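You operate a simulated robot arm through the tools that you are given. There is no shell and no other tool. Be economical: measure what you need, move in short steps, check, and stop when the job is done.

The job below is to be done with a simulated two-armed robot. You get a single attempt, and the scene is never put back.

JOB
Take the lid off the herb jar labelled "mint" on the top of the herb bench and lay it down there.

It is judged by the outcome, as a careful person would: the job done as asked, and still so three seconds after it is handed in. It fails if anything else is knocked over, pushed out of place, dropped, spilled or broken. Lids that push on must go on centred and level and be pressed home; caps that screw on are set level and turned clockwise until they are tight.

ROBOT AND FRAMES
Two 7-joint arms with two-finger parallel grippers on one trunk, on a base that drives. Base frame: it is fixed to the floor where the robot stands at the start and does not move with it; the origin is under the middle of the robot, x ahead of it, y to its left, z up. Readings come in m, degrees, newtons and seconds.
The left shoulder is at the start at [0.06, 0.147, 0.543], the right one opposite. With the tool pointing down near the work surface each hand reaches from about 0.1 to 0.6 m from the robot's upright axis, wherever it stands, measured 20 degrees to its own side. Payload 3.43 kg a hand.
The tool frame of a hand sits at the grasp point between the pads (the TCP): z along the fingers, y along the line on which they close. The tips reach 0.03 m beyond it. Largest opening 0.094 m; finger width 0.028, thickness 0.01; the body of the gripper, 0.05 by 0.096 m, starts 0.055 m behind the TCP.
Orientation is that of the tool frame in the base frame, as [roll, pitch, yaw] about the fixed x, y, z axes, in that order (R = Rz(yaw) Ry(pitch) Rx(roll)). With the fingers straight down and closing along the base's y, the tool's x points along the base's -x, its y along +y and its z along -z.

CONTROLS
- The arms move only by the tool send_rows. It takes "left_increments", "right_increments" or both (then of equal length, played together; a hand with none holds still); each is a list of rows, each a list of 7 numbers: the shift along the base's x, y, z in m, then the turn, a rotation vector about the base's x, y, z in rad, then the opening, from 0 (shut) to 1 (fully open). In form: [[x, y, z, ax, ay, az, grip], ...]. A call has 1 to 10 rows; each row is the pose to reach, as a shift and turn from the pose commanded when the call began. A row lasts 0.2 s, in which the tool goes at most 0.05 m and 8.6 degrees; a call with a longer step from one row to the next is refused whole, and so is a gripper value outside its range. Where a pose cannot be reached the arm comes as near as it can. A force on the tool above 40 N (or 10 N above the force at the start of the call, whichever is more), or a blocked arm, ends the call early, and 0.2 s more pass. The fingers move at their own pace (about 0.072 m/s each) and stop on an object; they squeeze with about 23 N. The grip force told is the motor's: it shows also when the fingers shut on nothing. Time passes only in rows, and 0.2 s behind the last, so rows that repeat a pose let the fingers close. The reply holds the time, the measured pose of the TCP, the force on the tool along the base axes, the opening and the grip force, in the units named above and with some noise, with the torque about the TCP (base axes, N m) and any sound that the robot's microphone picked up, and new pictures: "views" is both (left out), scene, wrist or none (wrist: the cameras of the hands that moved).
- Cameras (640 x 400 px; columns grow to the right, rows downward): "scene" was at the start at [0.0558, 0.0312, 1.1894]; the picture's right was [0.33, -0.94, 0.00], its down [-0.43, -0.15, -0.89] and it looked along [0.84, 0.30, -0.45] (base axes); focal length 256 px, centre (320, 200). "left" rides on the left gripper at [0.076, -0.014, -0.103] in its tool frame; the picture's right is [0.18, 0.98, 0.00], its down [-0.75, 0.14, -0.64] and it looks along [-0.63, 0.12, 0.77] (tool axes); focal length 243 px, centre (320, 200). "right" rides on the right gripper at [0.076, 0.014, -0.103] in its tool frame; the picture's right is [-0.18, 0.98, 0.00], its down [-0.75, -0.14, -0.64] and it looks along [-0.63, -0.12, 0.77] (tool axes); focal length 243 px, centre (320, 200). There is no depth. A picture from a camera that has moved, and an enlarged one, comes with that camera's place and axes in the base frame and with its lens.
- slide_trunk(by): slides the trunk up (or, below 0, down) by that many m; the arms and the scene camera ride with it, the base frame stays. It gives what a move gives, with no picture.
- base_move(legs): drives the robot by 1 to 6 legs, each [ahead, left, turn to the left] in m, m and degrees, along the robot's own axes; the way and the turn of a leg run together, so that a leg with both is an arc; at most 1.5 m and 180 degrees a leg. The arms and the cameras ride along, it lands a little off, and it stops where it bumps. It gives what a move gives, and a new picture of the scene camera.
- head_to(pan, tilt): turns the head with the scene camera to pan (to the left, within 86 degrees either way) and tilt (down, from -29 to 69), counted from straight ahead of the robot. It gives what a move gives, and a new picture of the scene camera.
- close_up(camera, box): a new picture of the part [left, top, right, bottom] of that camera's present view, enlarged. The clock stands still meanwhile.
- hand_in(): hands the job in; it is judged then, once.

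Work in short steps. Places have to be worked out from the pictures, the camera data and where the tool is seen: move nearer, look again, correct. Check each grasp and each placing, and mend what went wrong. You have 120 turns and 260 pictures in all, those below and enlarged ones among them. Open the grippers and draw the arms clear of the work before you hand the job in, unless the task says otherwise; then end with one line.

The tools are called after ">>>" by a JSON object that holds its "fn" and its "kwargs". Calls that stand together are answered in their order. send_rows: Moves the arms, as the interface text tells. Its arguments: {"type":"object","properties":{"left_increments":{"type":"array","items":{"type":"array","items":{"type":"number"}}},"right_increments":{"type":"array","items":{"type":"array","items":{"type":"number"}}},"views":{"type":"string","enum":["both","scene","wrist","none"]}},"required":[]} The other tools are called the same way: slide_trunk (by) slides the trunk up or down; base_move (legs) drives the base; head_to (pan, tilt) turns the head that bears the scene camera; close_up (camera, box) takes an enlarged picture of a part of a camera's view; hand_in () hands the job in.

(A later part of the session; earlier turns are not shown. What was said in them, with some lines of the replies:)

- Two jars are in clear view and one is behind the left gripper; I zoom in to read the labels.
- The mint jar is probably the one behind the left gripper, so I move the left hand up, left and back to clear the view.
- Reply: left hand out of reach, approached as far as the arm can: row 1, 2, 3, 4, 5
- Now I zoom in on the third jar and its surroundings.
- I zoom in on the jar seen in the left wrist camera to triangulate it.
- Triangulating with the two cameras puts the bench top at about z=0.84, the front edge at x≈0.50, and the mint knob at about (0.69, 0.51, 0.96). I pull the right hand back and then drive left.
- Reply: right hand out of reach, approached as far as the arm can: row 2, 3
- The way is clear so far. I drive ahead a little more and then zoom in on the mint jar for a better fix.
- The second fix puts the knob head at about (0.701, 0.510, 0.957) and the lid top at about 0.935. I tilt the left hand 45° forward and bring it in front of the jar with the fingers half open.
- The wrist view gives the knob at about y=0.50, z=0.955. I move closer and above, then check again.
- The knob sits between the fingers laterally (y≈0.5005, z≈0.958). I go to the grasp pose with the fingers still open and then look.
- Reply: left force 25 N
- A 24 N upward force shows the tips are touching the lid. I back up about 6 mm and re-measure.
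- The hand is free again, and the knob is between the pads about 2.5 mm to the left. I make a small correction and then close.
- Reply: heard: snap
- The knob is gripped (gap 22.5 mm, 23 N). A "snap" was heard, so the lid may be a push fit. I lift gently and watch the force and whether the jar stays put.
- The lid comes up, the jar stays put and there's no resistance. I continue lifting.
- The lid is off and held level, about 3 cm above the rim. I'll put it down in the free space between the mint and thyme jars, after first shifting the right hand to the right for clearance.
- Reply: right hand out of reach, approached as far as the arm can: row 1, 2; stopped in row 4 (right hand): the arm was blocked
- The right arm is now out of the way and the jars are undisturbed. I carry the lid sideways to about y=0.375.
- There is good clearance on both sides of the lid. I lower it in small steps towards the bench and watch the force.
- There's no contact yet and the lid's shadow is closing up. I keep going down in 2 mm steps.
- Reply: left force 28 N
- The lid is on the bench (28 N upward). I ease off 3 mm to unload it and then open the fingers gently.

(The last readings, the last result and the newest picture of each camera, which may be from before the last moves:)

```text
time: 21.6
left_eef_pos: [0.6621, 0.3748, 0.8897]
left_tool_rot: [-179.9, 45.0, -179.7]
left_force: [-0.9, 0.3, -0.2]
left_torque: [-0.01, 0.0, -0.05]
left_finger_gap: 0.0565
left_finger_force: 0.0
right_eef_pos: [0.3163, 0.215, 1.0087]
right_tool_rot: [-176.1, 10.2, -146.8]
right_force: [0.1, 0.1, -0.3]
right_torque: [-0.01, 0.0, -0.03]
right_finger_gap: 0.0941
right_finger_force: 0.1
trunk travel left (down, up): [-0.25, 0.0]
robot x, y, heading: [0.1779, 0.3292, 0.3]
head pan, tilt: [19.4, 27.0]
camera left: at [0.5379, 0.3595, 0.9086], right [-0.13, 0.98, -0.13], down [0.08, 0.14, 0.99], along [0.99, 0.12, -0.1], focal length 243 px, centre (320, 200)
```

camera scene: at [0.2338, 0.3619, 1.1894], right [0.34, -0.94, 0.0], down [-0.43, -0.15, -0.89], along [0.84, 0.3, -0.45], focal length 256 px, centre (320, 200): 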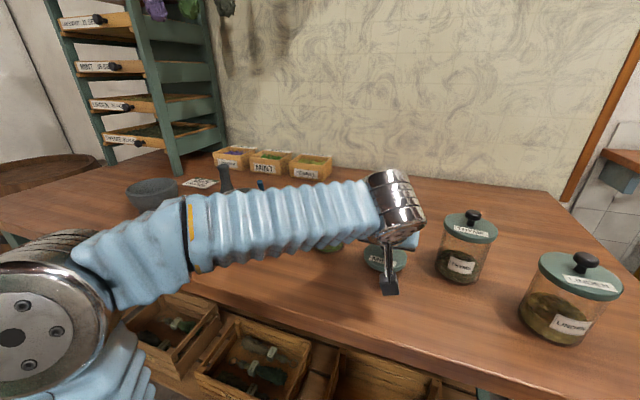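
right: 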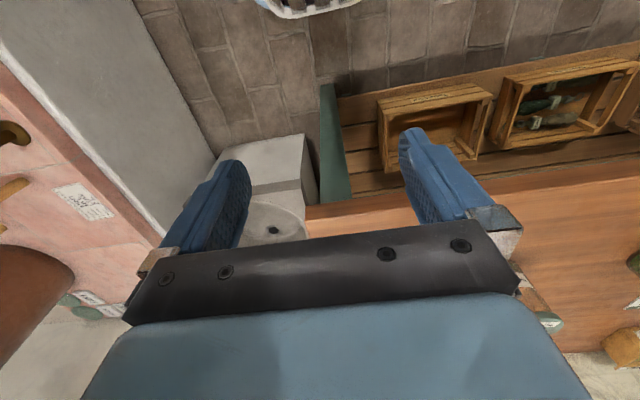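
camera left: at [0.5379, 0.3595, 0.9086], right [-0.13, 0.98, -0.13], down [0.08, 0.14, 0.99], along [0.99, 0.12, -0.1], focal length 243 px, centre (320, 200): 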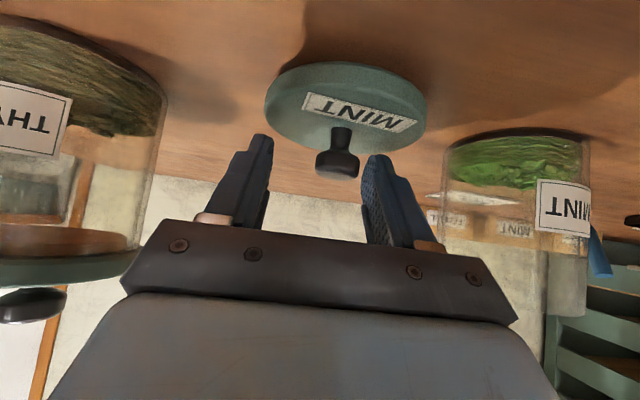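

The lid is released and resting flat. I withdraw back and up along the finger direction.

>>> {"fn": "send_rows", "kwargs": {"left_increments": [[-0.015, 0, 0.015, 0, 0, 0, 0.6], [-0.04, 0, 0.04, 0, 0, 0, 0.6], [-0.07, 0, 0.07, 0, 0, 0, 0.6], [-0.1, 0, 0.1, 0, 0, 0, 0.6], [-0.13, 0.03, 0.12, 0, 0, 0, 0.6], [-0.15, 0.07, 0.12, 0, 0, 0, 0.6], [-0.17, 0.11, 0.12, 0, 0, 0, 0.6], [-0.18, 0.15, 0.12, 0, 0, 0, 0.6], [-0.18, 0.19, 0.12, 0, 0, 0, 0.6]]}}

>>> {"fn": "close_up", "kwargs": {"camera": "scene", "box": [290, 160, 490, 300]}}

```text
time: 23.6
left_eef_pos: [0.4819, 0.5677, 1.0091]
left_tool_rot: [-179.8, 45.0, -179.7]
left_force: [-0.1, 0.4, -0.4]
left_torque: [0.03, -0.01, -0.01]
left_finger_gap: 0.0562
left_finger_force: 0.2
right_eef_pos: [0.3142, 0.2144, 1.0081]
right_tool_rot: [-176.3, 10.1, -146.7]
right_force: [-0.2, -0.1, -0.4]
right_torque: [0.03, -0.03, 0.0]
right_finger_gap: 0.0942
right_finger_force: 0.1
trunk travel left (down, up): [-0.25, 0.0]
robot x, y, heading: [0.1793, 0.3291, 0.2]
head pan, tilt: [19.4, 27.0]
camera scene: at [0.2338, 0.3618, 1.1894], right [0.34, -0.94, 0.0], down [-0.43, -0.15, -0.89], along [0.84, 0.3, -0.45], focal length 256 px, centre (320, 200)
camera left: at [0.3566, 0.5505, 1.0288], right [-0.13, 0.98, -0.13], down [0.08, 0.14, 0.99], along [0.99, 0.12, -0.1], focal length 243 px, centre (320, 200)
```

scene: 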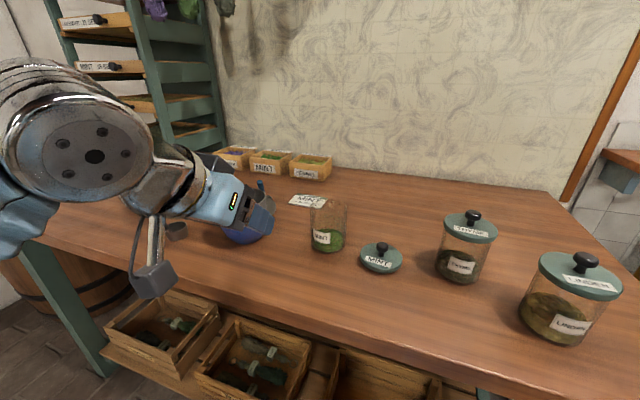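
left: 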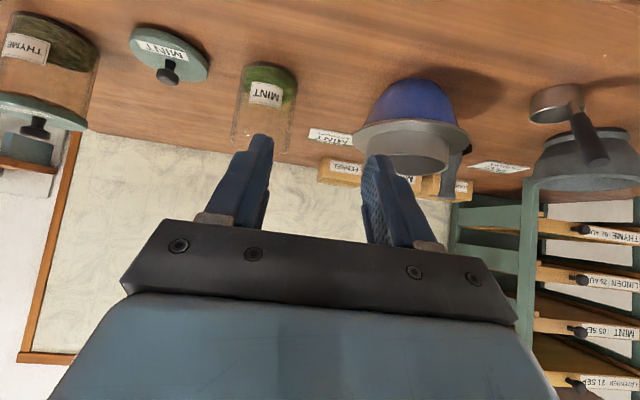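

```text
2.86 times, centred on (390, 230) of scene
camera zoom: at [0.2338, 0.3618, 1.1894], right [0.34, -0.94, 0.0], down [-0.43, -0.15, -0.89], along [0.84, 0.3, -0.45], focal length 731 px, centre (120, 114)
```

zoom: 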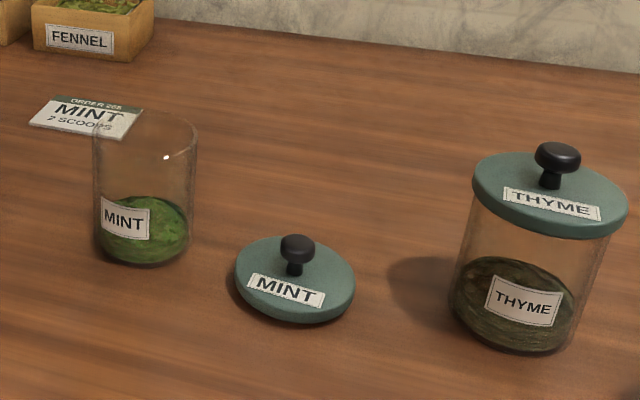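

The lid lies on the bench beside the open mint jar. Everything else is in place, the gripper is open and both arms are clear, so I hand in.

>>> {"fn": "hand_in", "kwargs": {}}

```text
The job is handed in.
```

The mint jar's lid is off and lying on the bench top beside it. The jar is upright, nothing else was knocked or moved, and the job is handed in; one unexplained "snap" sounded as I gripped the knob, but I saw no damage.
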